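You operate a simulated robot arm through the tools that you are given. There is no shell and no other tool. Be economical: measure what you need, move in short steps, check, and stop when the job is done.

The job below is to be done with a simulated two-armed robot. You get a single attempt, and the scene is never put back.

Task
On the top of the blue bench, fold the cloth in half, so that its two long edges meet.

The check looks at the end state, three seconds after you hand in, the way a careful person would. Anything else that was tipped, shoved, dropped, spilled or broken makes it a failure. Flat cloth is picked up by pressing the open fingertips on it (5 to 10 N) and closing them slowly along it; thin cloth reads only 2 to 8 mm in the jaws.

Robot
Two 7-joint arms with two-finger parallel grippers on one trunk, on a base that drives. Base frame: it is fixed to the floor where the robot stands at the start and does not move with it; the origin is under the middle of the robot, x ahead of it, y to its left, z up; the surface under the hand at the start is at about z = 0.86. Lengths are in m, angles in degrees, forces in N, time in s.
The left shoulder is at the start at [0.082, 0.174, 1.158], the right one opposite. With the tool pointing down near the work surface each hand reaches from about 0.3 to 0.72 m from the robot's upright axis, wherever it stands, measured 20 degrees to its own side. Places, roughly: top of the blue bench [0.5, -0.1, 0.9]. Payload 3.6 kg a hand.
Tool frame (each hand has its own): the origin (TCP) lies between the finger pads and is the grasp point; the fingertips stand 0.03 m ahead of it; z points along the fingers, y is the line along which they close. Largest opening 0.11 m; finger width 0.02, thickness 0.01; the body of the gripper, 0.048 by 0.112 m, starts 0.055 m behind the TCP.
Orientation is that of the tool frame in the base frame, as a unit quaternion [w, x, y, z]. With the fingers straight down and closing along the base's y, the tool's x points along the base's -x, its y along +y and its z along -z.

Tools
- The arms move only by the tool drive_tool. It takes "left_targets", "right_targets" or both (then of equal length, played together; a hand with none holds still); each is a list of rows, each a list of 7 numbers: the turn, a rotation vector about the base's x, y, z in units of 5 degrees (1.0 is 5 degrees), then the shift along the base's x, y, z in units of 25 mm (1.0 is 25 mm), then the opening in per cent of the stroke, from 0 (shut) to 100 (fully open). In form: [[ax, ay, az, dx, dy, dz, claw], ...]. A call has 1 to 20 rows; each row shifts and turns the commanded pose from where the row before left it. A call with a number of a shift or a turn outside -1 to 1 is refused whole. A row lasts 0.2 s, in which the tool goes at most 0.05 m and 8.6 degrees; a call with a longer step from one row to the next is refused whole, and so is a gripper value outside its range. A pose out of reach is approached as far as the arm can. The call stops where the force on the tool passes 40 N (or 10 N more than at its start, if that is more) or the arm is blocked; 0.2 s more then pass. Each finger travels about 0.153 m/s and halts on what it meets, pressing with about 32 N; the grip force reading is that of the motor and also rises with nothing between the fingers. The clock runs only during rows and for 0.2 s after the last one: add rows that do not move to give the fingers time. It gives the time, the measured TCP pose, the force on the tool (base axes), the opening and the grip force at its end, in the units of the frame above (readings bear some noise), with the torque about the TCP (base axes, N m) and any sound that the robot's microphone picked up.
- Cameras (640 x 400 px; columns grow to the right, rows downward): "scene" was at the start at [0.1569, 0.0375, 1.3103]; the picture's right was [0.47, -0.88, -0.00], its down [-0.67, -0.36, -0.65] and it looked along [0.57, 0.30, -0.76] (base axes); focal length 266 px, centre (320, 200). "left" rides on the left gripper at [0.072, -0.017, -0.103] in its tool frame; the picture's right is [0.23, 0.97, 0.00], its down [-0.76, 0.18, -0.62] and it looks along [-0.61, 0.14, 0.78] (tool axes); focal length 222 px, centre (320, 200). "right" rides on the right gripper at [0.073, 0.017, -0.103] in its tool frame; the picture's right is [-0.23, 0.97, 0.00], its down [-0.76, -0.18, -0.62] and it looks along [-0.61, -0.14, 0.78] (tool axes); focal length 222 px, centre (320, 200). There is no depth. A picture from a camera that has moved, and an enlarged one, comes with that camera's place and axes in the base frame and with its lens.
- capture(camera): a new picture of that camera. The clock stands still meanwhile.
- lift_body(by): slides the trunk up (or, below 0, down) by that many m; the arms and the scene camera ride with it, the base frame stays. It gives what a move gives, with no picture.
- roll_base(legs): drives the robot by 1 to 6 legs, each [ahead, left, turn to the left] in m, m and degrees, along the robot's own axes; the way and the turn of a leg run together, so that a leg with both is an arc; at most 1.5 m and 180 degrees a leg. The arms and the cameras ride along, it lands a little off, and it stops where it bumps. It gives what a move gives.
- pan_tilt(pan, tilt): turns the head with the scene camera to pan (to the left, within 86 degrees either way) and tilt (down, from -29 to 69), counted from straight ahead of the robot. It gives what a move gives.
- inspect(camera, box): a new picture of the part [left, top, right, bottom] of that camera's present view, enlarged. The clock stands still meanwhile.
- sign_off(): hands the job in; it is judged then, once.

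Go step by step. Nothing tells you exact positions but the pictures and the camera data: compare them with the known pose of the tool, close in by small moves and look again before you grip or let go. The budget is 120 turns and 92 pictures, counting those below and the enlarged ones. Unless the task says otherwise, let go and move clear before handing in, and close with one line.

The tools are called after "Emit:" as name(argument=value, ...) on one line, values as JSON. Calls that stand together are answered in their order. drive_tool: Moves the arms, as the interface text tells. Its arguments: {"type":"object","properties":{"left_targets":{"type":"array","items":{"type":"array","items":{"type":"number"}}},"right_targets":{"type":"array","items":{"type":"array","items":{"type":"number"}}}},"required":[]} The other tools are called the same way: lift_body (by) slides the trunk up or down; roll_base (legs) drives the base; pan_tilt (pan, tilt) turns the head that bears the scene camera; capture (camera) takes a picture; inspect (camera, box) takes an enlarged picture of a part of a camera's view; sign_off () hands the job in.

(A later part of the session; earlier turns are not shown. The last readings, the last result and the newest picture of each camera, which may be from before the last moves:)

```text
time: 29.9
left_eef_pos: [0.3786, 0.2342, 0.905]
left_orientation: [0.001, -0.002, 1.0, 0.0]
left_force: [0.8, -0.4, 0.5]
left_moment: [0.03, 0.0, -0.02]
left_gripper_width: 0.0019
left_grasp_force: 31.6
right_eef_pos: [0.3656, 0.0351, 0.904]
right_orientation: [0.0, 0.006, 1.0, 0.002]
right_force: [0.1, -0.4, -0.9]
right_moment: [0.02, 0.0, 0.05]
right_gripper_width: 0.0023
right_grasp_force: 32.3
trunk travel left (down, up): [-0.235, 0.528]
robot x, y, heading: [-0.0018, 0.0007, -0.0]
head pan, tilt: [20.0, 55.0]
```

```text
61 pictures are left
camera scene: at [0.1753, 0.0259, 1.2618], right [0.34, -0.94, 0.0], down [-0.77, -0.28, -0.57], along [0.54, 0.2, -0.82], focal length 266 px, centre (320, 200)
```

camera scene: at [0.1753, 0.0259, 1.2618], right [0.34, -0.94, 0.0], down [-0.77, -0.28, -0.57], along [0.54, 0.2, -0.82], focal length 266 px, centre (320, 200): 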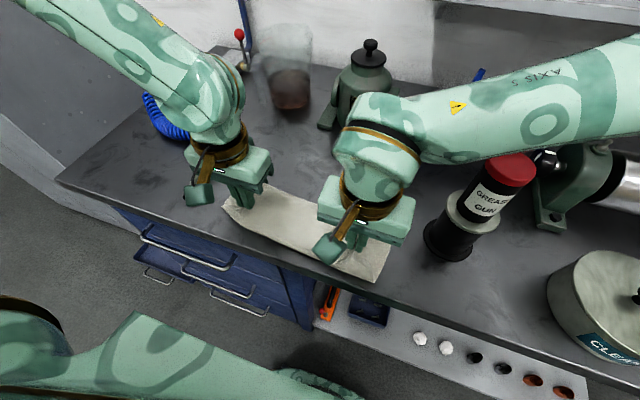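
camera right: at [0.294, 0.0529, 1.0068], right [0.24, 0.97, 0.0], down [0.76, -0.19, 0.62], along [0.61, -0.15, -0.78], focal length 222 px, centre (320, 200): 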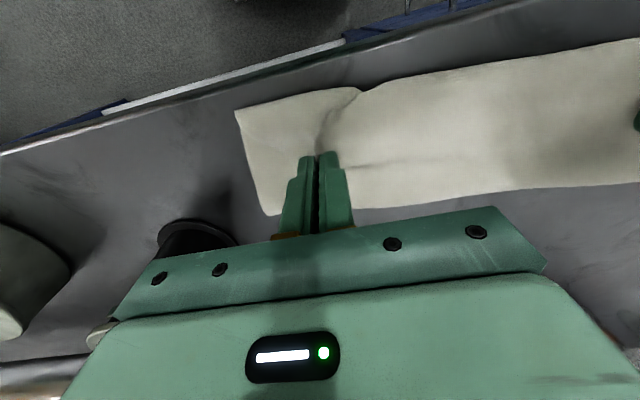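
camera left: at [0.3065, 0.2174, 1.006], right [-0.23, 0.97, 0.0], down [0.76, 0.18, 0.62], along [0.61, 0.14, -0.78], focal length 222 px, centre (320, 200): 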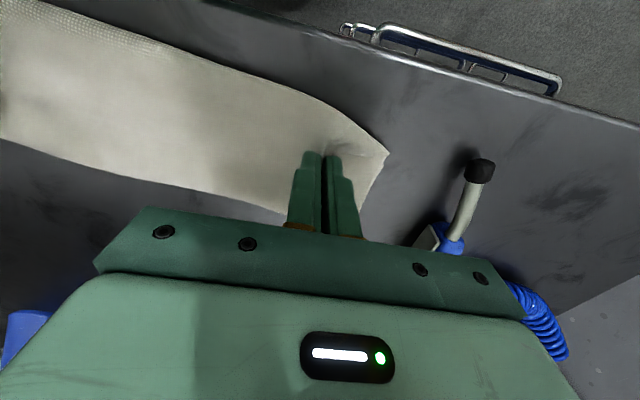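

The folded strip looks tidy, but I need to tell which layer's edge I see at the front. I'll zoom in from both wrist cameras.

Emit:
inspect(camera="right", box=[210, 40, 450, 230])

Emit:
inspect(camera="left", box=[200, 50, 440, 240])

Emit:
inspect(camera="scene", box=[200, 160, 420, 300])

```text
2.11 times, centred on (330, 135) of right
camera zoom: at [0.2937, 0.0528, 1.0071], right [0.24, 0.97, 0.0], down [0.76, -0.19, 0.62], along [0.6, -0.15, -0.78], focal length 468 px, centre (299, 337)
```

zoom: 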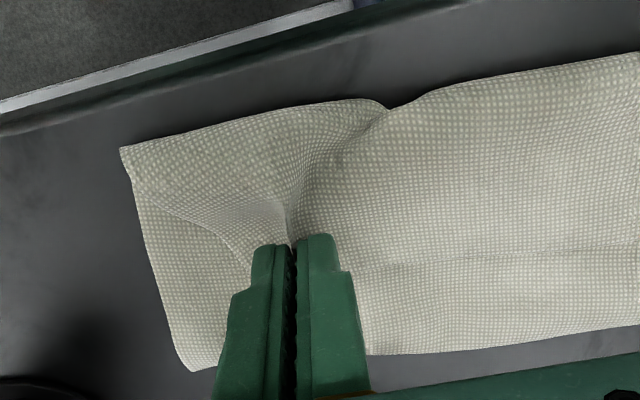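

```text
2.11 times, centred on (320, 145) of left
camera zoom: at [0.3063, 0.2173, 1.0062], right [-0.23, 0.97, 0.0], down [0.76, 0.18, 0.62], along [0.61, 0.14, -0.78], focal length 468 px, centre (320, 316)
```

zoom: 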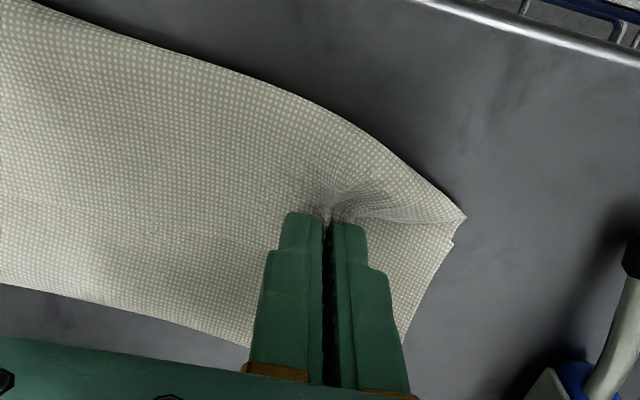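

```text
2.86 times, centred on (310, 230) of scene
camera zoom: at [0.1753, 0.0259, 1.2618], right [0.34, -0.94, 0.0], down [-0.77, -0.28, -0.57], along [0.54, 0.2, -0.82], focal length 759 px, centre (349, 114)
```

zoom: 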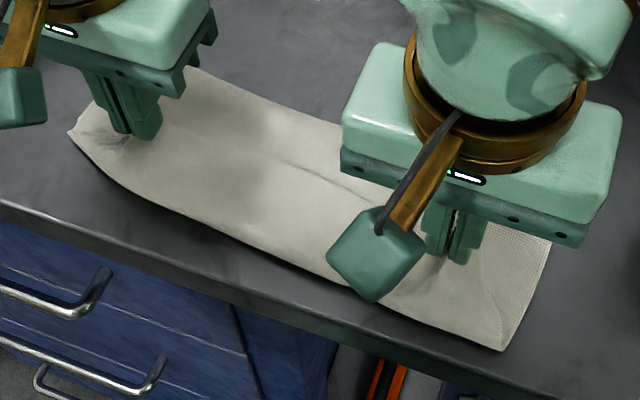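

The middle line is the far edge: lowering with vertical fingers made the cloth curl forward in a Z at the front. I'll undo the arc, then drive back a little so the hands have room to tilt for laying it down properly.

Emit:
drive_tool(right_targets=[[0, 0, 0, 0.4, 0, 0.56, 0], [0, 0, 0, 0.4, 0, 0.56, 0], [0, 0, 0, 0.6, 0, 0.6, 0], [0, 0, 0, 0.6, 0, 0.6, 0], [0, 0, 0, 0.8, 0, 0.4, 0], [0, 0, 0, 0.8, 0, 0.4, 0], [0, 0, 0, 0.8, -0.1, -0.1, 0], [0, 0, 0, 0.8, -0.1, -0.1, 0], [0, 0, 0, 0.7, -0.1, -0.4, 0], [0, 0, 0, 0.7, -0.1, -0.4, 0], [0, 0, 0, 0, 0, 0, 0]], left_targets=[[0, 0, 0, 0.4, 0, 0.56, 0], [0, 0, 0, 0.4, 0, 0.56, 0], [0, 0, 0, 0.6, 0, 0.6, 0], [0, 0, 0, 0.6, 0, 0.6, 0], [0, 0, 0, 0.8, 0, 0.4, 0], [0, 0, 0, 0.8, 0, 0.4, 0], [0, 0, 0, 0.8, -0.1, -0.1, 0], [0, 0, 0, 0.8, -0.1, -0.1, 0], [0, 0, 0, 0.7, -0.1, -0.4, 0], [0, 0, 0, 0.7, -0.1, -0.4, 0], [0, 0, 0, 0, 0, 0, 0]])

Emit:
lift_body(by=0.04)

Emit:
pan_tilt(pan=0, tilt=50)

Emit:
capture(camera="scene")

```text
time: 32.3
left_eef_pos: [0.5431, 0.226, 0.9555]
left_orientation: [0.001, -0.001, 1.0, 0.001]
left_force: [0.5, 0.3, -0.5]
left_moment: [0.0, -0.05, 0.0]
left_gripper_width: 0.0019
left_grasp_force: 32.0
right_eef_pos: [0.5313, 0.023, 0.9572]
right_orientation: [0.0, 0.007, 1.0, 0.002]
right_force: [-0.3, 0.3, -1.3]
right_moment: [0.0, -0.01, 0.04]
right_gripper_width: 0.0018
right_grasp_force: 31.7
trunk travel left (down, up): [-0.235, 0.528]
robot x, y, heading: [-0.0009, -0.0022, 0.0]
head pan, tilt: [20.0, 55.0]
```

```text
time: 33.1
left_eef_pos: [0.5451, 0.2256, 0.9949]
left_orientation: [0.001, -0.002, 1.0, 0.001]
left_force: [1.1, 0.3, 0.8]
left_moment: [0.04, 0.02, 0.02]
left_gripper_width: 0.0021
left_grasp_force: 32.6
right_eef_pos: [0.5337, 0.0244, 0.9954]
right_orientation: [-0.002, 0.007, 1.0, 0.001]
right_force: [0.0, -0.2, 0.4]
right_moment: [0.0, 0.02, 0.03]
right_gripper_width: 0.0016
right_grasp_force: 32.4
trunk travel left (down, up): [-0.275, 0.488]
robot x, y, heading: [-0.0011, 0.0013, 0.2]
head pan, tilt: [20.0, 55.0]
```

```text
time: 34.0
left_eef_pos: [0.5433, 0.2257, 0.9952]
left_orientation: [0.002, -0.002, 1.0, 0.001]
left_force: [0.0, 0.3, -0.3]
left_moment: [0.0, 0.03, -0.03]
left_gripper_width: 0.0022
left_grasp_force: 31.5
right_eef_pos: [0.5319, 0.0236, 0.9969]
right_orientation: [-0.001, 0.007, 1.0, 0.002]
right_force: [0.0, 0.8, -0.9]
right_moment: [0.01, 0.0, 0.01]
right_gripper_width: 0.0022
right_grasp_force: 32.1
trunk travel left (down, up): [-0.275, 0.488]
robot x, y, heading: [-0.0005, 0.0044, 0.1]
head pan, tilt: [0.0, 50.0]
```

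```text
57 pictures are left
camera scene: at [0.1656, 0.0014, 1.3095], right [0.0, -1.0, 0.0], down [-0.77, 0.0, -0.64], along [0.64, 0.0, -0.77], focal length 266 px, centre (320, 200)
```

scene: 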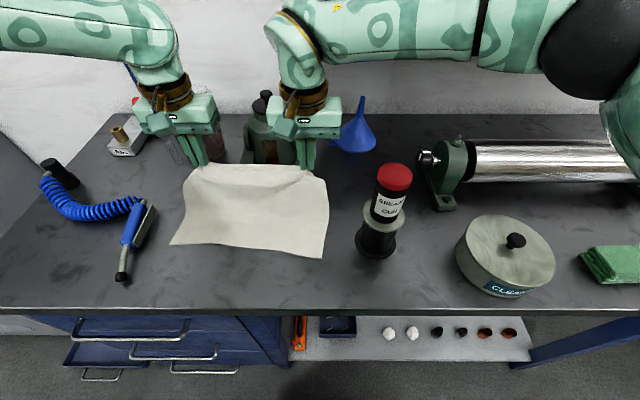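

The undo dragged the cloth about 5 cm toward +x (near edge now at x≈0.40–0.43), which is harmless. Now I drive the base back 12 cm with the hands over the cloth; the forearm is well above the gun.

Emit:
roll_base(legs=[[-0.12, 0, 0]])

Emit:
capture(camera="scene")

Emit:
capture(camera="right")

```text
time: 35.2
left_eef_pos: [0.424, 0.2257, 0.997]
left_orientation: [0.002, -0.001, 1.0, 0.0]
left_force: [-0.1, 0.0, 0.2]
left_moment: [-0.01, -0.01, 0.0]
left_gripper_width: 0.002
left_grasp_force: 32.2
right_eef_pos: [0.411, 0.0251, 0.9985]
right_orientation: [0.001, 0.007, 1.0, 0.001]
right_force: [0.0, 0.3, 1.1]
right_moment: [-0.04, -0.04, 0.02]
right_gripper_width: 0.0018
right_grasp_force: 32.0
trunk travel left (down, up): [-0.275, 0.488]
robot x, y, heading: [-0.1205, 0.001, -0.0]
head pan, tilt: [0.0, 50.0]
```

```text
56 pictures are left
camera scene: at [0.0442, 0.0013, 1.3098], right [0.0, -1.0, 0.0], down [-0.77, 0.0, -0.64], along [0.64, 0.0, -0.77], focal length 266 px, centre (320, 200)
```

scene: 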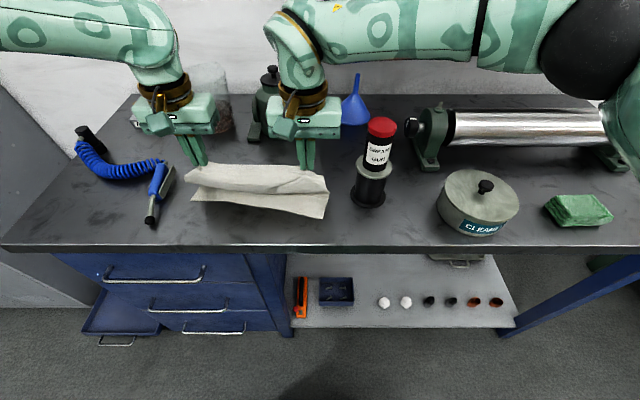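

```text
55 pictures are left
camera right: at [0.3386, 0.0428, 1.1011], right [0.24, 0.97, 0.0], down [0.76, -0.19, 0.62], along [0.61, -0.15, -0.78], focal length 222 px, centre (320, 200)
```

right: 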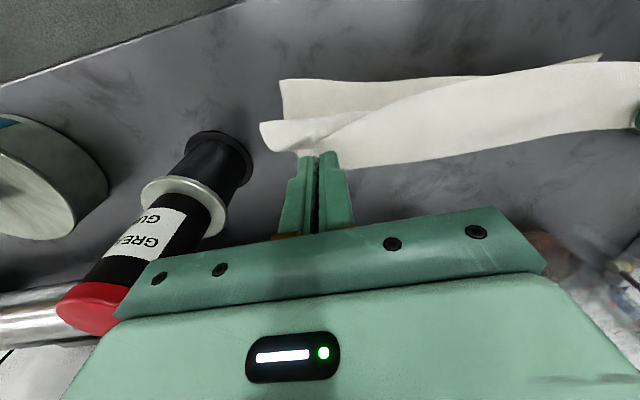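

Now the robot has room, but the cloth has turned about 10° (near edge from (0.370,−0.006) to (0.421,0.29)). I'll move the hands forward to lay the bottom half flat again, with the left hand leading to match the new angle.

Emit:
drive_tool(right_targets=[[0, 0, 0, 0.54, -0.03, -0.13, 0], [0, 0, 0, 0.54, -0.03, -0.13, 0], [0, 0, 0, 0.54, -0.03, -0.13, 0], [0, 0, 0, 0.54, -0.03, -0.13, 0], [0, 0, 0, 0.54, -0.03, -0.13, 0], [0, 0, 0, 0.54, -0.03, -0.13, 0], [0, 0, 0, 0.54, -0.03, -0.13, 0], [0, 0, 0, 0.54, -0.03, -0.13, 0], [0, 0, 0, 0, 0, 0, 0]], left_targets=[[0, 0, 0, 0.645, -0.045, -0.125, 0], [0, 0, 0, 0.645, -0.045, -0.125, 0], [0, 0, 0, 0.645, -0.045, -0.125, 0], [0, 0, 0, 0.645, -0.045, -0.125, 0], [0, 0, 0, 0.645, -0.045, -0.125, 0], [0, 0, 0, 0.645, -0.045, -0.125, 0], [0, 0, 0, 0.645, -0.045, -0.125, 0], [0, 0, 0, 0.645, -0.045, -0.125, 0], [0, 0, 0, 0, 0, 0, 0]])

Emit:
capture(camera="scene")

```text
time: 36.9
left_eef_pos: [0.4813, 0.2405, 0.984]
left_orientation: [0.001, 0.002, 1.0, -0.008]
left_force: [0.4, -15.6, -1.2]
left_moment: [-0.49, -0.03, -0.05]
left_gripper_width: 0.002
left_grasp_force: 31.9
left hand out of reach, approached as far as the arm can: row 3, 4, 5, 6, 7, 8
right_eef_pos: [0.4954, 0.0261, 0.9765]
right_orientation: [-0.004, 0.001, 1.0, 0.008]
right_force: [-2.0, 15.9, 0.3]
right_moment: [0.51, 0.01, 0.06]
right_gripper_width: 0.0022
right_grasp_force: 31.5
right hand out of reach, approached as far as the arm can: row 7, 8
trunk travel left (down, up): [-0.275, 0.488]
robot x, y, heading: [-0.1197, -0.0011, 0.1]
head pan, tilt: [0.0, 50.0]
stopped in row 8 (left hand): the force on the tool passed its limit at 42 N (the readings are from after the stop); the commanded pose is now the measured one
```

```text
54 pictures are left
camera scene: at [0.0456, 0.0012, 1.3096], right [0.0, -1.0, 0.0], down [-0.77, 0.0, -0.64], along [0.64, 0.0, -0.77], focal length 266 px, centre (320, 200)
```

scene: 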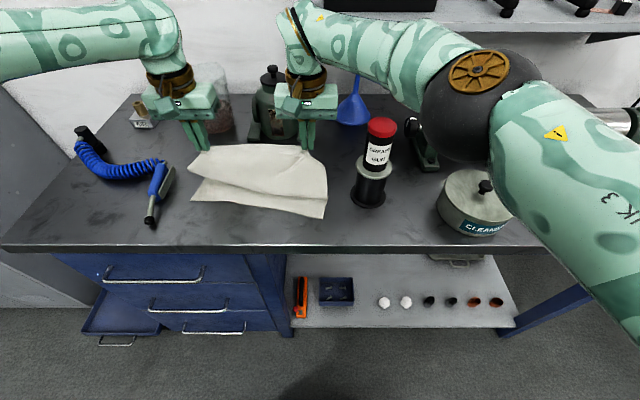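

The left arm ran out of reach and the cloth is taut again, so I'll relax the hands inward and drive forward 5 cm.

Emit:
drive_tool(right_targets=[[0, 0, 0, 0, 0.12, 0, 0], [0, 0, 0, 0, 0.12, 0, 0]], left_targets=[[0, 0, 0, 0, -0.25, 0, 0], [0, 0, 0, 0, -0.25, 0, 0]])

Emit:
roll_base(legs=[[0.05, 0, 0]])

Emit:
capture(camera="scene")

Emit:
capture(camera="right")

Emit:
capture(camera="left")

```text
time: 37.5
left_eef_pos: [0.4762, 0.2361, 0.9856]
left_orientation: [0.003, 0.0, 1.0, -0.005]
left_force: [1.2, -4.4, 0.0]
left_moment: [-0.16, -0.04, -0.03]
left_gripper_width: 0.002
left_grasp_force: 32.0
left hand out of reach, approached as far as the arm can: row 1, 2
right_eef_pos: [0.4959, 0.0269, 0.977]
right_orientation: [0.0, 0.004, 1.0, 0.006]
right_force: [-1.1, 5.2, 0.0]
right_moment: [0.17, -0.02, 0.04]
right_gripper_width: 0.0019
right_grasp_force: 31.8
trunk travel left (down, up): [-0.275, 0.488]
robot x, y, heading: [-0.1215, -0.0011, -0.1]
head pan, tilt: [0.0, 50.0]
```

```text
time: 38.4
left_eef_pos: [0.5256, 0.2366, 0.9859]
left_orientation: [0.001, 0.0, 1.0, -0.006]
left_force: [0.3, -2.8, -0.4]
left_moment: [-0.07, 0.01, 0.0]
left_gripper_width: 0.002
left_grasp_force: 32.0
right_eef_pos: [0.5453, 0.0287, 0.9767]
right_orientation: [-0.002, 0.003, 1.0, 0.006]
right_force: [0.1, 2.5, -0.2]
right_moment: [0.12, 0.06, 0.05]
right_gripper_width: 0.0022
right_grasp_force: 32.1
trunk travel left (down, up): [-0.275, 0.488]
robot x, y, heading: [-0.0713, 0.002, 0.0]
head pan, tilt: [0.0, 50.0]
```

```text
53 pictures are left
camera scene: at [0.0961, 0.0012, 1.3095], right [0.0, -1.0, 0.0], down [-0.77, 0.0, -0.64], along [0.64, 0.0, -0.77], focal length 266 px, centre (320, 200)
```

scene: 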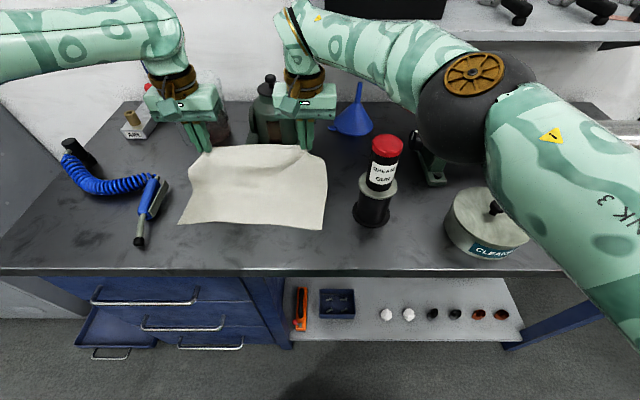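

```text
52 pictures are left
camera right: at [0.4742, 0.0459, 1.0799], right [0.23, 0.97, 0.01], down [0.76, -0.19, 0.62], along [0.6, -0.14, -0.79], focal length 222 px, centre (320, 200)
```

right: 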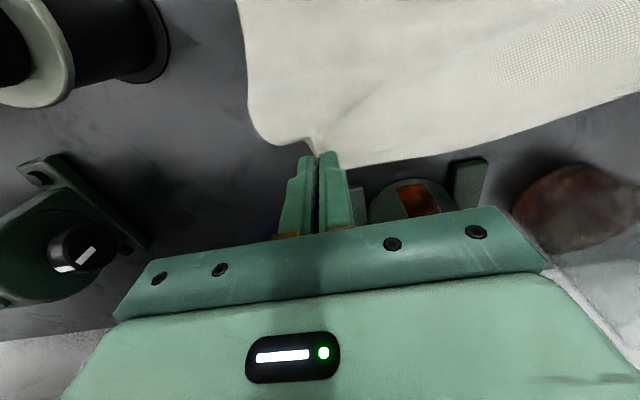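

```text
51 pictures are left
camera left: at [0.4531, 0.2203, 1.0878], right [-0.23, 0.97, -0.01], down [0.76, 0.19, 0.62], along [0.61, 0.13, -0.78], focal length 222 px, centre (320, 200)
```

left: 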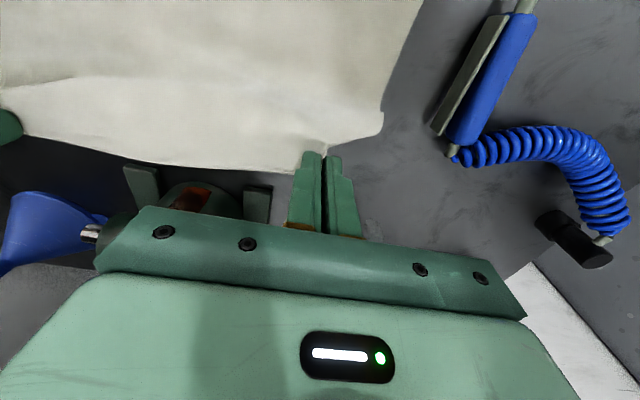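

The cloth came back square: near edge from (0.391,−0.005) to (0.406,0.289), and the hands are near the top of the arc. I'll do the first part of the arc with tilting, then check.

Emit:
drive_tool(right_targets=[[0, -0.57, 0, -0.552, 0.04, 0.178, 0], [0, -0.57, 0, -0.552, 0.04, 0.178, 0], [0, -0.57, 0, -0.578, 0.04, 0, 0], [0, -0.57, 0, -0.578, 0.04, 0, 0], [0, -0.57, 0, -0.56, 0.04, -0.142, 0], [0, -0.57, 0, -0.56, 0.04, -0.142, 0]], left_targets=[[0, -0.57, 0, -0.482, 0, 0, 0], [0, -0.57, 0, -0.482, 0, 0, 0], [0, -0.57, 0, -0.468, 0, -0.114, 0], [0, -0.57, 0, -0.468, 0, -0.114, 0], [0, -0.57, 0, -0.438, 0, -0.21, 0], [0, -0.57, 0, -0.438, 0, -0.21, 0]])

Emit:
capture(camera="scene")

```text
time: 39.8
left_eef_pos: [0.455, 0.2347, 0.969]
left_orientation: [0.152, 0.001, 0.988, -0.006]
left_force: [0.4, 0.1, -1.0]
left_moment: [0.02, -0.01, 0.02]
left_gripper_width: 0.0022
left_grasp_force: 31.9
right_eef_pos: [0.4606, 0.0356, 0.9788]
right_orientation: [0.149, 0.003, 0.989, 0.008]
right_force: [-0.2, 0.6, -0.7]
right_moment: [-0.01, 0.01, -0.01]
right_gripper_width: 0.002
right_grasp_force: 31.6
trunk travel left (down, up): [-0.275, 0.488]
robot x, y, heading: [-0.0699, 0.0002, -0.1]
head pan, tilt: [0.0, 50.0]
```

```text
50 pictures are left
camera scene: at [0.0944, 0.0011, 1.3097], right [0.0, -1.0, 0.0], down [-0.77, 0.0, -0.64], along [0.64, 0.0, -0.77], focal length 266 px, centre (320, 200)
```

scene: 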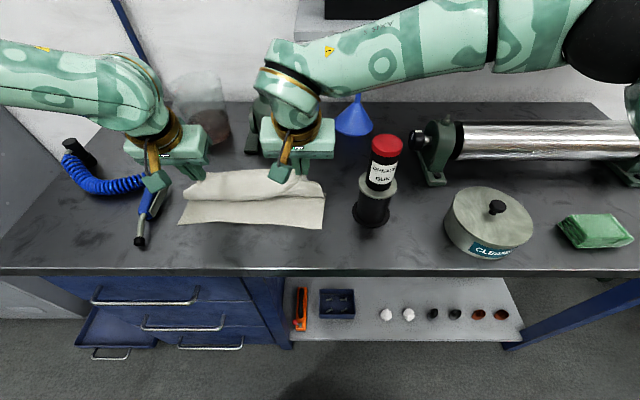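

On plan and clear. Continuing the arc.

Emit:
drive_tool(right_targets=[[0, -0.57, 0, -0.512, 0.04, -0.282, 0], [0, -0.57, 0, -0.512, 0.04, -0.282, 0], [0, -0.57, 0, -0.416, 0.04, -0.398, 0], [0, -0.57, 0, -0.416, 0.04, -0.398, 0]], left_targets=[[0, -0.57, 0, -0.382, 0, -0.294, 0], [0, -0.57, 0, -0.382, 0, -0.294, 0], [0, -0.57, 0, -0.312, 0, -0.366, 0], [0, -0.57, 0, -0.312, 0, -0.366, 0]])

Emit:
capture(camera="scene")

Emit:
capture(camera="right")

Emit:
capture(camera="left")

```text
time: 40.8
left_eef_pos: [0.4206, 0.2346, 0.9357]
left_orientation: [0.249, 0.001, 0.969, -0.007]
left_force: [0.1, 0.1, -0.3]
left_moment: [-0.05, 0.0, 0.0]
left_gripper_width: 0.002
left_grasp_force: 32.0
right_eef_pos: [0.4148, 0.039, 0.9444]
right_orientation: [0.246, 0.002, 0.969, 0.008]
right_force: [-0.2, 0.1, -0.5]
right_moment: [-0.02, -0.01, -0.03]
right_gripper_width: 0.0019
right_grasp_force: 31.9
trunk travel left (down, up): [-0.275, 0.488]
robot x, y, heading: [-0.0692, 0.0008, 0.0]
head pan, tilt: [0.0, 50.0]
```

```text
49 pictures are left
camera scene: at [0.0949, 0.0017, 1.3096], right [0.0, -1.0, 0.0], down [-0.77, 0.0, -0.64], along [0.64, 0.0, -0.77], focal length 266 px, centre (320, 200)
```

scene: 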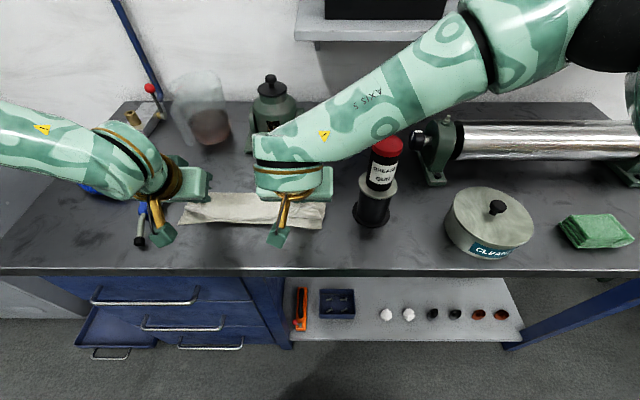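

```text
48 pictures are left
camera right: at [0.3013, 0.0561, 1.0005], right [0.2, 0.97, 0.12], down [0.37, -0.19, 0.91], along [0.91, -0.14, -0.4], focal length 222 px, centre (320, 200)
```

right: 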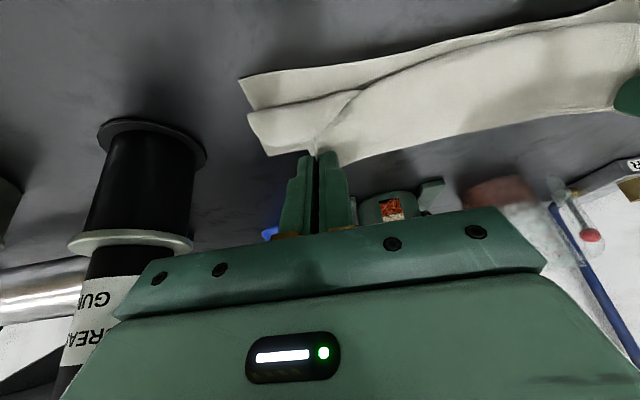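

```text
47 pictures are left
camera left: at [0.3074, 0.2193, 0.9912], right [-0.19, 0.97, -0.12], down [0.37, 0.19, 0.91], along [0.91, 0.13, -0.39], focal length 222 px, centre (320, 200)
```

left: 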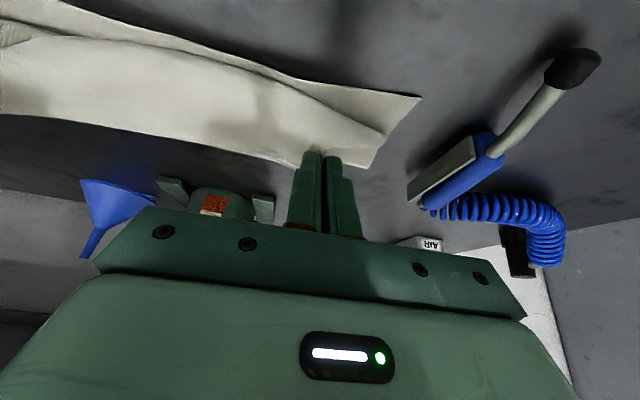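

The right forearm is near the gun cap again; I'll zoom in on that before going further.

Emit:
inspect(camera="scene", box=[330, 90, 450, 200])

```text
3.64 times, centred on (390, 145) of scene
camera zoom: at [0.0949, 0.0017, 1.3096], right [0.0, -1.0, 0.0], down [-0.77, 0.0, -0.64], along [0.64, 0.0, -0.77], focal length 966 px, centre (66, 400)
```

zoom: 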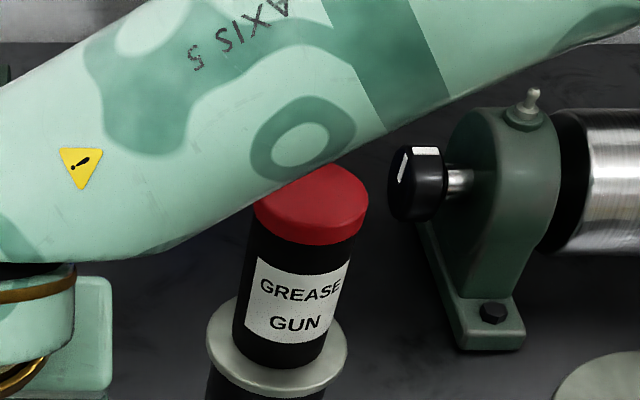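

The forearm is directly above the cap with little clearance, so lowering further would hit it. I'll raise the trunk in steps while lowering the hands equally, so that the forearm slopes up more over the gun.

Emit:
lift_body(by=0.06)

Emit:
drive_tool(right_targets=[[0, 0, 0, 0, 0, -0.4, 0], [0, 0, 0, 0, 0, -0.4, 0], [0, 0, 0, 0, 0, -0.4, 0], [0, 0, 0, 0, 0, -0.4, 0], [0, 0, 0, 0, 0, -0.4, 0], [0, 0, 0, 0, 0, -0.4, 0]], left_targets=[[0, 0, 0, 0, 0, -0.4, 0], [0, 0, 0, 0, 0, -0.4, 0], [0, 0, 0, 0, 0, -0.4, 0], [0, 0, 0, 0, 0, -0.4, 0], [0, 0, 0, 0, 0, -0.4, 0], [0, 0, 0, 0, 0, -0.4, 0]])

Emit:
lift_body(by=0.06)

Emit:
capture(camera="scene")

```text
time: 41.8
left_eef_pos: [0.4215, 0.2372, 0.9958]
left_orientation: [0.248, 0.002, 0.969, -0.006]
left_force: [0.2, -1.2, -0.3]
left_moment: [-0.01, 0.04, 0.02]
left_gripper_width: 0.0023
left_grasp_force: 31.7
right_eef_pos: [0.4169, 0.0384, 1.0032]
right_orientation: [0.244, 0.003, 0.97, 0.007]
right_force: [0.6, 0.4, -0.5]
right_moment: [0.02, 0.01, 0.03]
right_gripper_width: 0.0018
right_grasp_force: 31.3
trunk travel left (down, up): [-0.335, 0.428]
robot x, y, heading: [-0.0691, -0.0024, 0.1]
head pan, tilt: [0.0, 50.0]
```

```text
time: 43.2
left_eef_pos: [0.4205, 0.2357, 0.9349]
left_orientation: [0.249, 0.001, 0.968, -0.006]
left_force: [-0.5, -0.2, -1.3]
left_moment: [0.04, -0.02, 0.02]
left_gripper_width: 0.0018
left_grasp_force: 32.1
right_eef_pos: [0.4151, 0.0389, 0.9449]
right_orientation: [0.245, 0.001, 0.97, 0.008]
right_force: [-0.3, 0.4, 0.1]
right_moment: [0.0, 0.02, 0.0]
right_gripper_width: 0.0019
right_grasp_force: 32.0
trunk travel left (down, up): [-0.335, 0.428]
robot x, y, heading: [-0.071, -0.0021, -0.0]
head pan, tilt: [0.0, 50.0]
```

```text
time: 44.2
left_eef_pos: [0.4218, 0.2367, 0.9958]
left_orientation: [0.248, 0.001, 0.969, -0.006]
left_force: [-0.3, 0.5, 0.8]
left_moment: [0.02, -0.03, 0.01]
left_gripper_width: 0.0018
left_grasp_force: 32.0
right_eef_pos: [0.4155, 0.0387, 1.0038]
right_orientation: [0.246, 0.003, 0.969, 0.007]
right_force: [0.4, -0.7, 0.6]
right_moment: [0.0, 0.03, 0.02]
right_gripper_width: 0.0023
right_grasp_force: 31.4
trunk travel left (down, up): [-0.395, 0.368]
robot x, y, heading: [-0.0731, 0.0008, 0.1]
head pan, tilt: [0.0, 50.0]
```

```text
45 pictures are left
camera scene: at [0.0514, 0.0014, 1.4314], right [0.0, -1.0, 0.0], down [-0.77, 0.0, -0.64], along [0.64, 0.0, -0.77], focal length 266 px, centre (320, 200)
```

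scene: 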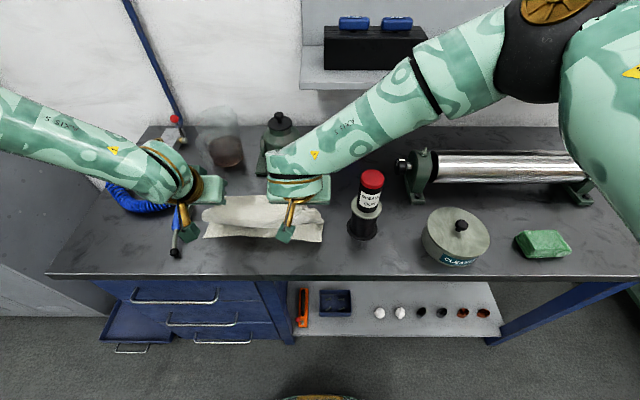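

Emit:
drive_tool(right_targets=[[0, 0, 0, 0, 0, -0.4, 0], [0, 0, 0, 0, 0, -0.4, 0], [0, 0, 0, 0, 0, -0.4, 0], [0, 0, 0, 0, 0, -0.4, 0], [0, 0, 0, 0, 0, -0.4, 0], [0, 0, 0, 0, 0, -0.4, 0]], left_targets=[[0, 0, 0, 0, 0, -0.4, 0], [0, 0, 0, 0, 0, -0.4, 0], [0, 0, 0, 0, 0, -0.4, 0], [0, 0, 0, 0, 0, -0.4, 0], [0, 0, 0, 0, 0, -0.4, 0], [0, 0, 0, 0, 0, -0.4, 0]])

Emit:
lift_body(by=0.06)

Emit:
drive_tool(right_targets=[[0, 0, 0, 0, 0, -0.4, 0], [0, 0, 0, 0, 0, -0.4, 0], [0, 0, 0, 0, 0, -0.4, 0], [0, 0, 0, 0, 0, -0.4, 0], [0, 0, 0, 0, 0, -0.4, 0], [0, 0, 0, 0, 0, -0.4, 0]], left_targets=[[0, 0, 0, 0, 0, -0.4, 0], [0, 0, 0, 0, 0, -0.4, 0], [0, 0, 0, 0, 0, -0.4, 0], [0, 0, 0, 0, 0, -0.4, 0], [0, 0, 0, 0, 0, -0.4, 0], [0, 0, 0, 0, 0, -0.4, 0]])

Emit:
capture(camera="scene")

```text
time: 45.6
left_eef_pos: [0.4167, 0.2441, 0.9486]
left_orientation: [0.249, 0.002, 0.968, -0.007]
left_force: [0.1, -0.2, -0.5]
left_moment: [-0.02, 0.0, 0.01]
left_gripper_width: 0.0018
left_grasp_force: 32.1
left hand out of reach, approached as far as the arm can: row 5, 6
right_eef_pos: [0.4151, 0.0401, 0.9444]
right_orientation: [0.246, 0.003, 0.969, 0.006]
right_force: [0.4, 1.1, -0.3]
right_moment: [-0.01, -0.02, 0.03]
right_gripper_width: 0.0021
right_grasp_force: 31.8
trunk travel left (down, up): [-0.395, 0.368]
robot x, y, heading: [-0.0715, 0.0004, -0.0]
head pan, tilt: [0.0, 50.0]
```

```text
time: 46.6
left_eef_pos: [0.4141, 0.2469, 1.0219]
left_orientation: [0.261, 0.002, 0.965, -0.007]
left_force: [-0.6, -2.3, 0.8]
left_moment: [-0.06, 0.08, -0.03]
left_gripper_width: 0.0019
left_grasp_force: 31.7
right_eef_pos: [0.4159, 0.0394, 1.0042]
right_orientation: [0.245, 0.002, 0.969, 0.006]
right_force: [0.3, 2.1, 0.2]
right_moment: [0.07, 0.02, 0.0]
right_gripper_width: 0.0016
right_grasp_force: 32.0
trunk travel left (down, up): [-0.455, 0.308]
robot x, y, heading: [-0.0662, -0.0024, 0.3]
head pan, tilt: [0.0, 50.0]
```

```text
time: 47.8
left_eef_pos: [0.4024, 0.2604, 1.0059]
left_orientation: [0.26, 0.005, 0.966, -0.013]
left_force: [0.1, -13.9, -3.6]
left_moment: [-0.32, 0.07, -0.21]
left_gripper_width: 0.0021
left_grasp_force: 32.3
left hand out of reach, approached as far as the arm can: row 1, 2, 3, 4, 5, 6
right_eef_pos: [0.4137, 0.048, 0.9572]
right_orientation: [0.245, -0.004, 0.969, 0.015]
right_force: [-0.7, 12.9, 3.0]
right_moment: [0.39, 0.01, 0.19]
right_gripper_width: 0.0019
right_grasp_force: 31.9
trunk travel left (down, up): [-0.455, 0.308]
robot x, y, heading: [-0.0696, 0.002, -0.0]
head pan, tilt: [0.0, 50.0]
stopped in row 6 (right hand): the force on the tool passed its limit at 42 N (the readings are from after the stop); the commanded pose is now the measured one
```

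```text
44 pictures are left
camera scene: at [0.0364, 0.0014, 1.492], right [0.0, -1.0, 0.0], down [-0.77, 0.0, -0.64], along [0.64, 0.0, -0.77], focal length 266 px, centre (320, 200)
```

scene: 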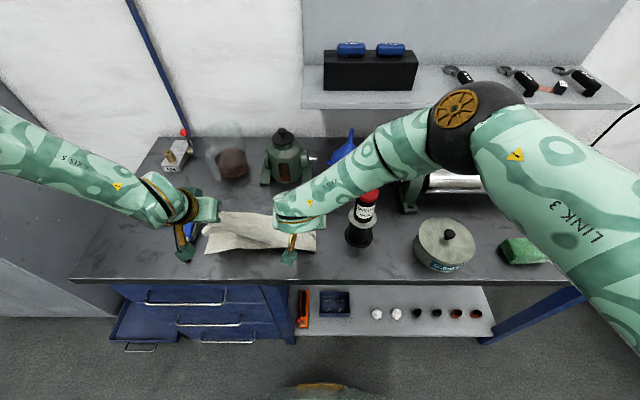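

The left arm can't reach at this trunk height. I'll step back: raise the right hand as I bring the trunk down, keeping the forearm over the gun no lower than before.

Emit:
drive_tool(right_targets=[[0, 0, 0, 0, 0, 0.6, 0], [0, 0, 0, 0, 0, 0.6, 0], [0, 0, 0, 0, 0, 0.6, 0]], left_targets=[[0, 0, 0, 0.2, -0.2, 0, 0], [0, 0, 0, 0.2, -0.2, 0, 0], [0, 0, 0, 0.2, -0.2, 0, 0]])

Emit:
lift_body(by=-0.06)

Emit:
drive_tool(right_targets=[[0, 0, 0, 0, 0, 0.6, 0], [0, 0, 0, 0, 0, 0.6, 0], [0, 0, 0, 0, 0, 0.6, 0]], left_targets=[[0, 0, 0, 0.1, 0, 0.4, 0], [0, 0, 0, 0.1, 0, 0.4, 0], [0, 0, 0, 0.1, 0, 0.4, 0]])

Emit:
lift_body(by=-0.06)

Emit:
capture(camera="scene")

```text
time: 48.6
left_eef_pos: [0.414, 0.2523, 1.0155]
left_orientation: [0.26, 0.004, 0.965, -0.011]
left_force: [-0.9, -1.2, -0.2]
left_moment: [-0.02, 0.0, -0.06]
left_gripper_width: 0.002
left_grasp_force: 31.7
left hand out of reach, approached as far as the arm can: row 1, 2, 3
right_eef_pos: [0.4149, 0.0438, 1.0017]
right_orientation: [0.246, -0.001, 0.969, 0.013]
right_force: [0.3, 1.4, 0.0]
right_moment: [0.03, 0.0, 0.03]
right_gripper_width: 0.0019
right_grasp_force: 32.1
trunk travel left (down, up): [-0.455, 0.308]
robot x, y, heading: [-0.0712, -0.0011, 0.3]
head pan, tilt: [0.0, 50.0]
```

```text
time: 49.6
left_eef_pos: [0.4125, 0.2517, 0.9567]
left_orientation: [0.26, 0.004, 0.965, -0.011]
left_force: [0.7, -0.7, -0.3]
left_moment: [0.0, 0.0, 0.05]
left_gripper_width: 0.0019
left_grasp_force: 32.1
right_eef_pos: [0.4136, 0.0444, 0.9431]
right_orientation: [0.245, -0.002, 0.969, 0.013]
right_force: [0.7, 0.6, 0.0]
right_moment: [0.01, 0.01, -0.02]
right_gripper_width: 0.002
right_grasp_force: 32.1
trunk travel left (down, up): [-0.395, 0.368]
robot x, y, heading: [-0.0712, -0.0026, 0.1]
head pan, tilt: [0.0, 50.0]
```

```text
time: 50.4
left_eef_pos: [0.4195, 0.2531, 0.9849]
left_orientation: [0.261, 0.004, 0.965, -0.011]
left_force: [-0.7, -0.2, 0.5]
left_moment: [-0.01, 0.0, -0.01]
left_gripper_width: 0.0019
left_grasp_force: 31.9
right_eef_pos: [0.4156, 0.044, 0.9882]
right_orientation: [0.245, -0.002, 0.969, 0.013]
right_force: [-0.5, 0.6, 0.5]
right_moment: [0.0, 0.0, 0.0]
right_gripper_width: 0.0019
right_grasp_force: 32.1
trunk travel left (down, up): [-0.395, 0.368]
robot x, y, heading: [-0.072, 0.0016, -0.0]
head pan, tilt: [0.0, 50.0]
```

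```text
time: 51.4
left_eef_pos: [0.42, 0.2518, 0.9268]
left_orientation: [0.261, 0.003, 0.965, -0.011]
left_force: [-0.7, -0.7, -0.1]
left_moment: [0.0, -0.02, 0.0]
left_gripper_width: 0.002
left_grasp_force: 31.9
right_eef_pos: [0.4134, 0.0443, 0.9285]
right_orientation: [0.246, -0.002, 0.969, 0.013]
right_force: [0.1, 0.4, 0.4]
right_moment: [0.02, -0.01, 0.03]
right_gripper_width: 0.0018
right_grasp_force: 31.9
trunk travel left (down, up): [-0.335, 0.428]
robot x, y, heading: [-0.0727, -0.0028, 0.1]
head pan, tilt: [0.0, 50.0]
```

```text
43 pictures are left
camera scene: at [0.0698, 0.0013, 1.371], right [0.0, -1.0, 0.0], down [-0.77, 0.0, -0.64], along [0.64, 0.0, -0.77], focal length 266 px, centre (320, 200)
```

scene: 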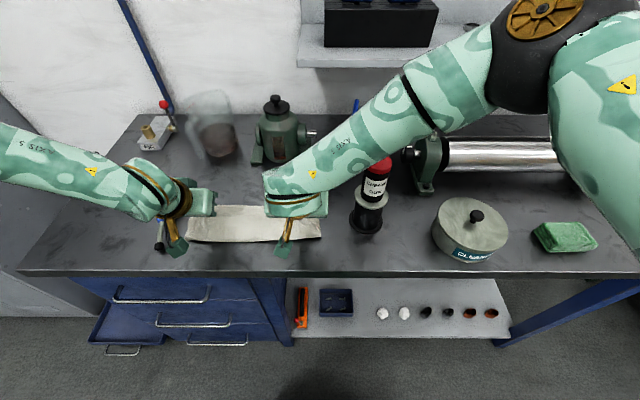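

Emit:
inspect(camera="right", box=[200, 0, 640, 240])

Emit:
inspect(camera="left", box=[0, 0, 440, 240])

Emit:
inspect(camera="scene", box=[160, 120, 420, 280])

```text
1.45 times, centred on (420, 120) of right
camera zoom: at [0.3006, 0.0595, 0.9851], right [0.19, 0.97, 0.13], down [0.37, -0.2, 0.91], along [0.91, -0.12, -0.4], focal length 323 px, centre (174, 316)
```

zoom: 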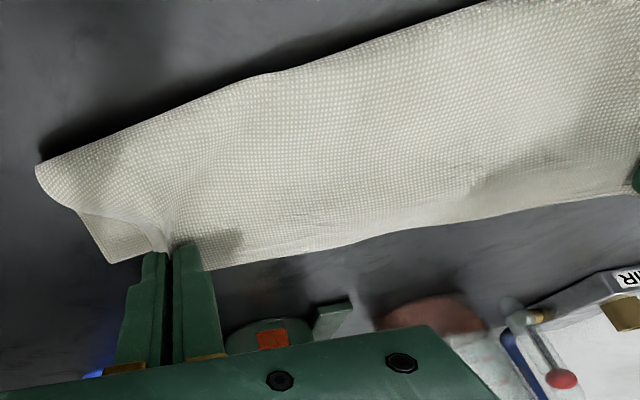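

```text
1.45 times, centred on (220, 120) of left
camera zoom: at [0.3055, 0.2374, 0.9788], right [-0.18, 0.97, -0.13], down [0.35, 0.19, 0.92], along [0.92, 0.12, -0.37], focal length 323 px, centre (466, 316)
```

zoom: 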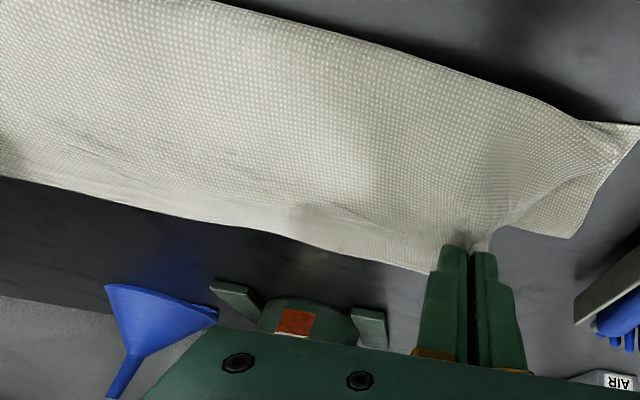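

```text
2.46 times, centred on (290, 200) of scene
camera zoom: at [0.0698, 0.0013, 1.371], right [0.0, -1.0, 0.0], down [-0.77, 0.0, -0.64], along [0.64, 0.0, -0.77], focal length 654 px, centre (394, 200)
```

zoom: 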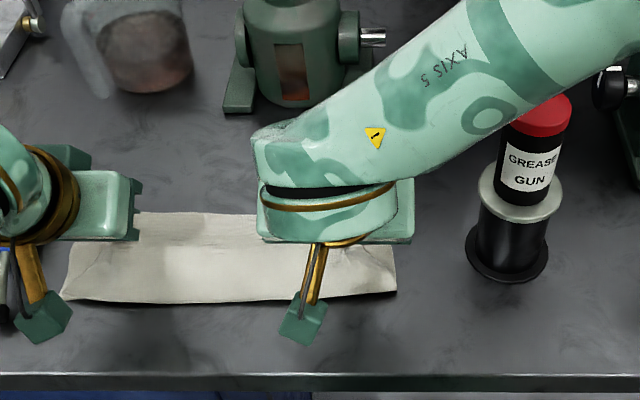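

The repeated lifting and lowering made the front bulge again. I'll unfold back: untilt while moving forward and up, lower the trunk, and drive forward 7 cm, then redo the arc with the fingers nearly vertical but the cloth kept taut.

Emit:
drive_tool(right_targets=[[0, 0.71, 0, 0.3, 0, 0.4, 0], [0, 0.71, 0, 0.3, 0, 0.4, 0], [0, 0.71, 0, 0.3, 0, 0.4, 0], [0, 0.71, 0, 0.3, 0, 0.4, 0], [0, 0.71, 0, 0.3, 0, 0.4, 0], [0, 0.71, 0, 0.3, 0, 0.4, 0], [0, 0.71, 0, 0.3, 0, 0.4, 0], [0, 0.71, 0, 0.3, 0, 0.4, 0]], left_targets=[[0, 0.755, 0, 0.3, -0.04, 0.4, 0], [0, 0.755, 0, 0.3, -0.04, 0.4, 0], [0, 0.755, 0, 0.3, -0.04, 0.4, 0], [0, 0.755, 0, 0.3, -0.04, 0.4, 0], [0, 0.755, 0, 0.3, -0.04, 0.4, 0], [0, 0.755, 0, 0.3, -0.04, 0.4, 0], [0, 0.755, 0, 0.3, -0.04, 0.4, 0], [0, 0.755, 0, 0.3, -0.04, 0.4, 0]])

Emit:
roll_base(legs=[[0.07, 0, 0]])

Emit:
capture(camera="scene")

```text
time: 53.2
left_eef_pos: [0.482, 0.2456, 1.0067]
left_orientation: [0.0, 0.001, 1.0, -0.012]
left_force: [-0.5, -0.1, -0.2]
left_moment: [0.02, -0.01, -0.03]
left_gripper_width: 0.002
left_grasp_force: 32.0
right_eef_pos: [0.475, 0.0432, 1.0084]
right_orientation: [-0.001, 0.001, 1.0, 0.013]
right_force: [0.3, -0.4, 0.3]
right_moment: [-0.01, -0.05, 0.03]
right_gripper_width: 0.002
right_grasp_force: 32.2
trunk travel left (down, up): [-0.335, 0.428]
robot x, y, heading: [-0.0718, -0.0024, 0.2]
head pan, tilt: [0.0, 50.0]
```

```text
time: 54.2
left_eef_pos: [0.5523, 0.2439, 1.0063]
left_orientation: [-0.001, 0.001, 1.0, -0.011]
left_force: [0.6, 0.5, -0.4]
left_moment: [-0.01, 0.05, -0.02]
left_gripper_width: 0.0021
left_grasp_force: 32.1
right_eef_pos: [0.5489, 0.042, 1.0051]
right_orientation: [-0.001, 0.001, 1.0, 0.013]
right_force: [0.7, -0.4, -0.2]
right_moment: [-0.02, 0.04, 0.03]
right_gripper_width: 0.002
right_grasp_force: 32.1
trunk travel left (down, up): [-0.335, 0.428]
robot x, y, heading: [0.0015, -0.0036, -0.1]
head pan, tilt: [0.0, 50.0]
```

```text
39 pictures are left
camera scene: at [0.1439, 0.0009, 1.3705], right [0.0, -1.0, 0.0], down [-0.77, 0.0, -0.64], along [0.64, 0.0, -0.77], focal length 266 px, centre (320, 200)
```

scene: 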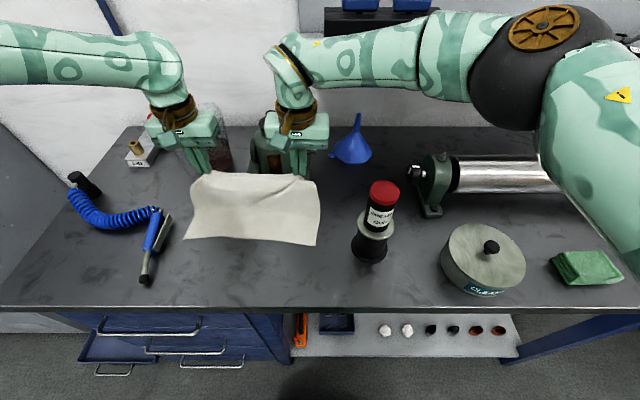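

The cloth drifted to near edge x≈0.44–0.46. I'll go a bit forward and lower to lay the bottom half, then fly the taut arc with only a slight tilt, pausing midway to check.

Emit:
drive_tool(right_targets=[[0, 0, 0, 0.16, 0, -0.32, 0], [0, 0, 0, 0.16, 0, -0.32, 0], [0, 0, 0, 0.16, 0, -0.32, 0], [0, 0, 0, 0, 0, 0, 0], [0, -0.14, 0, -0.455, 0.054, 0.08, 0], [0, -0.14, 0, -0.455, 0.054, 0.08, 0], [0, -0.14, 0, -0.455, 0.054, -0.12, 0], [0, -0.14, 0, -0.455, 0.054, -0.12, 0], [0, -0.14, 0, -0.435, 0.054, -0.22, 0], [0, -0.14, 0, -0.435, 0.054, -0.22, 0]], left_targets=[[0, 0, 0, 0.3, 0, -0.32, 0], [0, 0, 0, 0.3, 0, -0.32, 0], [0, 0, 0, 0.3, 0, -0.32, 0], [0, 0, 0, 0, 0, 0, 0], [0, -0.14, 0, -0.455, 0.03, 0.08, 0], [0, -0.14, 0, -0.455, 0.03, 0.08, 0], [0, -0.14, 0, -0.455, 0.03, -0.12, 0], [0, -0.14, 0, -0.455, 0.03, -0.12, 0], [0, -0.14, 0, -0.435, 0.03, -0.22, 0], [0, -0.14, 0, -0.435, 0.03, -0.22, 0]])

Emit:
capture(camera="scene")

Emit:
capture(camera="right")

```text
time: 56.4
left_eef_pos: [0.4944, 0.2545, 0.9739]
left_orientation: [0.039, 0.001, 0.999, -0.011]
left_force: [-0.8, -0.4, 0.1]
left_moment: [0.0, 0.0, 0.0]
left_gripper_width: 0.002
left_grasp_force: 31.5
left hand out of reach, approached as far as the arm can: row 2, 3
right_eef_pos: [0.4896, 0.0513, 0.9705]
right_orientation: [0.037, 0.001, 0.999, 0.012]
right_force: [0.6, 1.0, -0.4]
right_moment: [-0.02, 0.0, 0.01]
right_gripper_width: 0.002
right_grasp_force: 32.1
trunk travel left (down, up): [-0.335, 0.428]
robot x, y, heading: [0.0005, -0.0017, 0.0]
head pan, tilt: [0.0, 50.0]
```

```text
38 pictures are left
camera scene: at [0.1412, 0.0012, 1.3709], right [0.0, -1.0, 0.0], down [-0.77, 0.0, -0.64], along [0.64, 0.0, -0.77], focal length 266 px, centre (320, 200)
```

scene: 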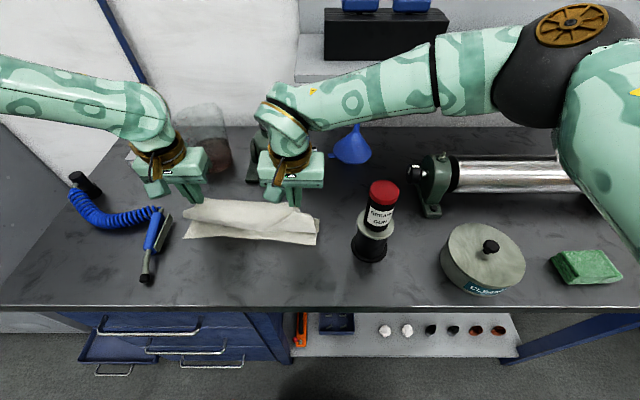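

```text
37 pictures are left
camera right: at [0.41, 0.0669, 1.0682], right [0.23, 0.97, 0.04], down [0.71, -0.2, 0.67], along [0.66, -0.12, -0.74], focal length 222 px, centre (320, 200)
```

right: 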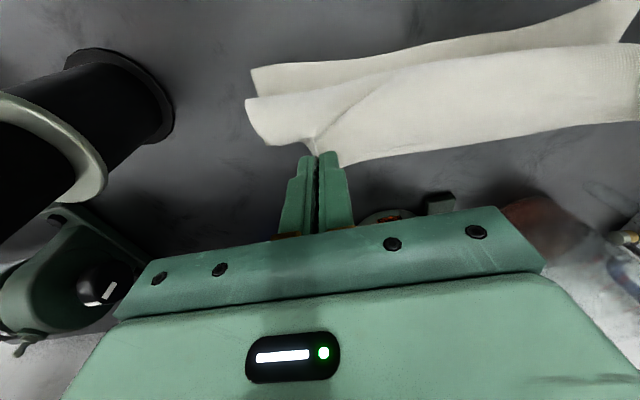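

With vertical fingers the stiff cloth loops forward at the pinch, so tilt is needed, as in the earlier good pass (trunk at start height, 28° tilt). I'll go back up and forward and set up that geometry, shifted for the cloth's new place.

Emit:
drive_tool(right_targets=[[0, 0.14, 0, 0.3, 0, 0.5, 0], [0, 0.14, 0, 0.3, 0, 0.5, 0], [0, 0.14, 0, 0.3, 0, 0.5, 0], [0, 0.14, 0, 0.3, 0, 0.5, 0], [0, 0.14, 0, 0.4, 0, 0.5, 0], [0, 0.14, 0, 0.4, 0, 0.5, 0]], left_targets=[[0, 0.14, 0, 0.3, 0, 0.5, 0], [0, 0.14, 0, 0.3, 0, 0.5, 0], [0, 0.14, 0, 0.3, 0, 0.5, 0], [0, 0.14, 0, 0.3, 0, 0.5, 0], [0, 0.14, 0, 0.4, 0, 0.5, 0], [0, 0.14, 0, 0.4, 0, 0.5, 0]])

Emit:
lift_body(by=-0.06)

Emit:
roll_base(legs=[[-0.02, 0, 0]])

Emit:
drive_tool(right_targets=[[0, 0, 0, 0.35, 0, -0.08, 0], [0, 0, 0, 0.35, 0, -0.08, 0], [0, 0, 0, 0.35, 0, -0.08, 0], [0, 0, 0, 0.35, 0, -0.08, 0], [0, 0, 0, 0.35, 0, -0.08, 0], [0, 0, 0, 0, 0, 0, 0]], left_targets=[[0, 0, 0, 0.3, 0, 0, 0], [0, 0, 0, 0.3, 0, 0, 0], [0, 0, 0, 0.3, 0, 0, 0], [0, 0, 0, 0.3, 0, 0, 0], [0, 0, 0, 0.3, 0, 0, 0], [0, 0, 0, 0, 0, 0, 0]])

Emit:
capture(camera="scene")

```text
time: 57.8
left_eef_pos: [0.546, 0.2569, 1.0482]
left_orientation: [0.0, 0.002, 1.0, -0.012]
left_force: [-0.1, -0.3, -0.1]
left_moment: [0.03, 0.0, -0.01]
left_gripper_width: 0.0019
left_grasp_force: 32.2
right_eef_pos: [0.5419, 0.0505, 1.0439]
right_orientation: [-0.001, 0.002, 1.0, 0.013]
right_force: [0.8, 1.3, 0.2]
right_moment: [0.02, 0.01, 0.0]
right_gripper_width: 0.0016
right_grasp_force: 32.2
trunk travel left (down, up): [-0.335, 0.428]
robot x, y, heading: [-0.0004, 0.0028, -0.1]
head pan, tilt: [0.0, 50.0]
```

```text
time: 58.8
left_eef_pos: [0.5456, 0.2559, 0.9888]
left_orientation: [0.001, 0.002, 1.0, -0.012]
left_force: [0.2, -0.4, -0.2]
left_moment: [-0.04, -0.02, -0.01]
left_gripper_width: 0.0022
left_grasp_force: 32.1
right_eef_pos: [0.5407, 0.0505, 0.9852]
right_orientation: [0.001, 0.002, 1.0, 0.013]
right_force: [0.2, 0.1, 0.3]
right_moment: [-0.01, -0.03, 0.03]
right_gripper_width: 0.0018
right_grasp_force: 32.0
trunk travel left (down, up): [-0.275, 0.488]
robot x, y, heading: [0.0011, 0.0016, 0.0]
head pan, tilt: [0.0, 50.0]
```

```text
time: 59.6
left_eef_pos: [0.5233, 0.2557, 0.9898]
left_orientation: [0.0, 0.002, 1.0, -0.011]
left_force: [-0.2, -0.5, -0.7]
left_moment: [0.03, -0.01, 0.0]
left_gripper_width: 0.0019
left_grasp_force: 32.0
right_eef_pos: [0.5193, 0.0512, 0.9849]
right_orientation: [0.0, 0.003, 1.0, 0.013]
right_force: [-0.6, 0.2, 0.5]
right_moment: [0.0, 0.0, -0.03]
right_gripper_width: 0.0018
right_grasp_force: 32.2
trunk travel left (down, up): [-0.275, 0.488]
robot x, y, heading: [-0.0223, 0.0012, 0.0]
head pan, tilt: [0.0, 50.0]
```

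```text
time: 61.0
left_eef_pos: [0.564, 0.2561, 0.9903]
left_orientation: [0.0, 0.001, 1.0, -0.012]
left_force: [0.4, -0.6, 0.3]
left_moment: [0.03, 0.02, 0.0]
left_gripper_width: 0.0021
left_grasp_force: 32.1
right_eef_pos: [0.566, 0.0515, 0.9749]
right_orientation: [0.0, 0.001, 1.0, 0.012]
right_force: [0.4, 0.4, -0.1]
right_moment: [0.0, -0.04, -0.01]
right_gripper_width: 0.0017
right_grasp_force: 31.9
trunk travel left (down, up): [-0.275, 0.488]
robot x, y, heading: [-0.0174, 0.0003, 0.3]
head pan, tilt: [0.0, 50.0]
```

```text
36 pictures are left
camera scene: at [0.1461, 0.0009, 1.3096], right [0.0, -1.0, 0.0], down [-0.77, 0.0, -0.64], along [0.64, 0.0, -0.77], focal length 266 px, centre (320, 200)
```

scene: 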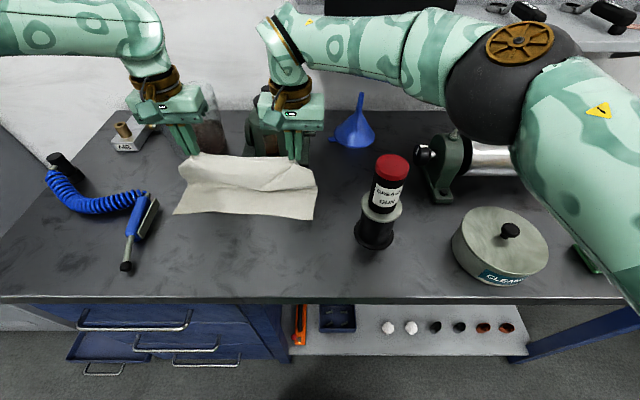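

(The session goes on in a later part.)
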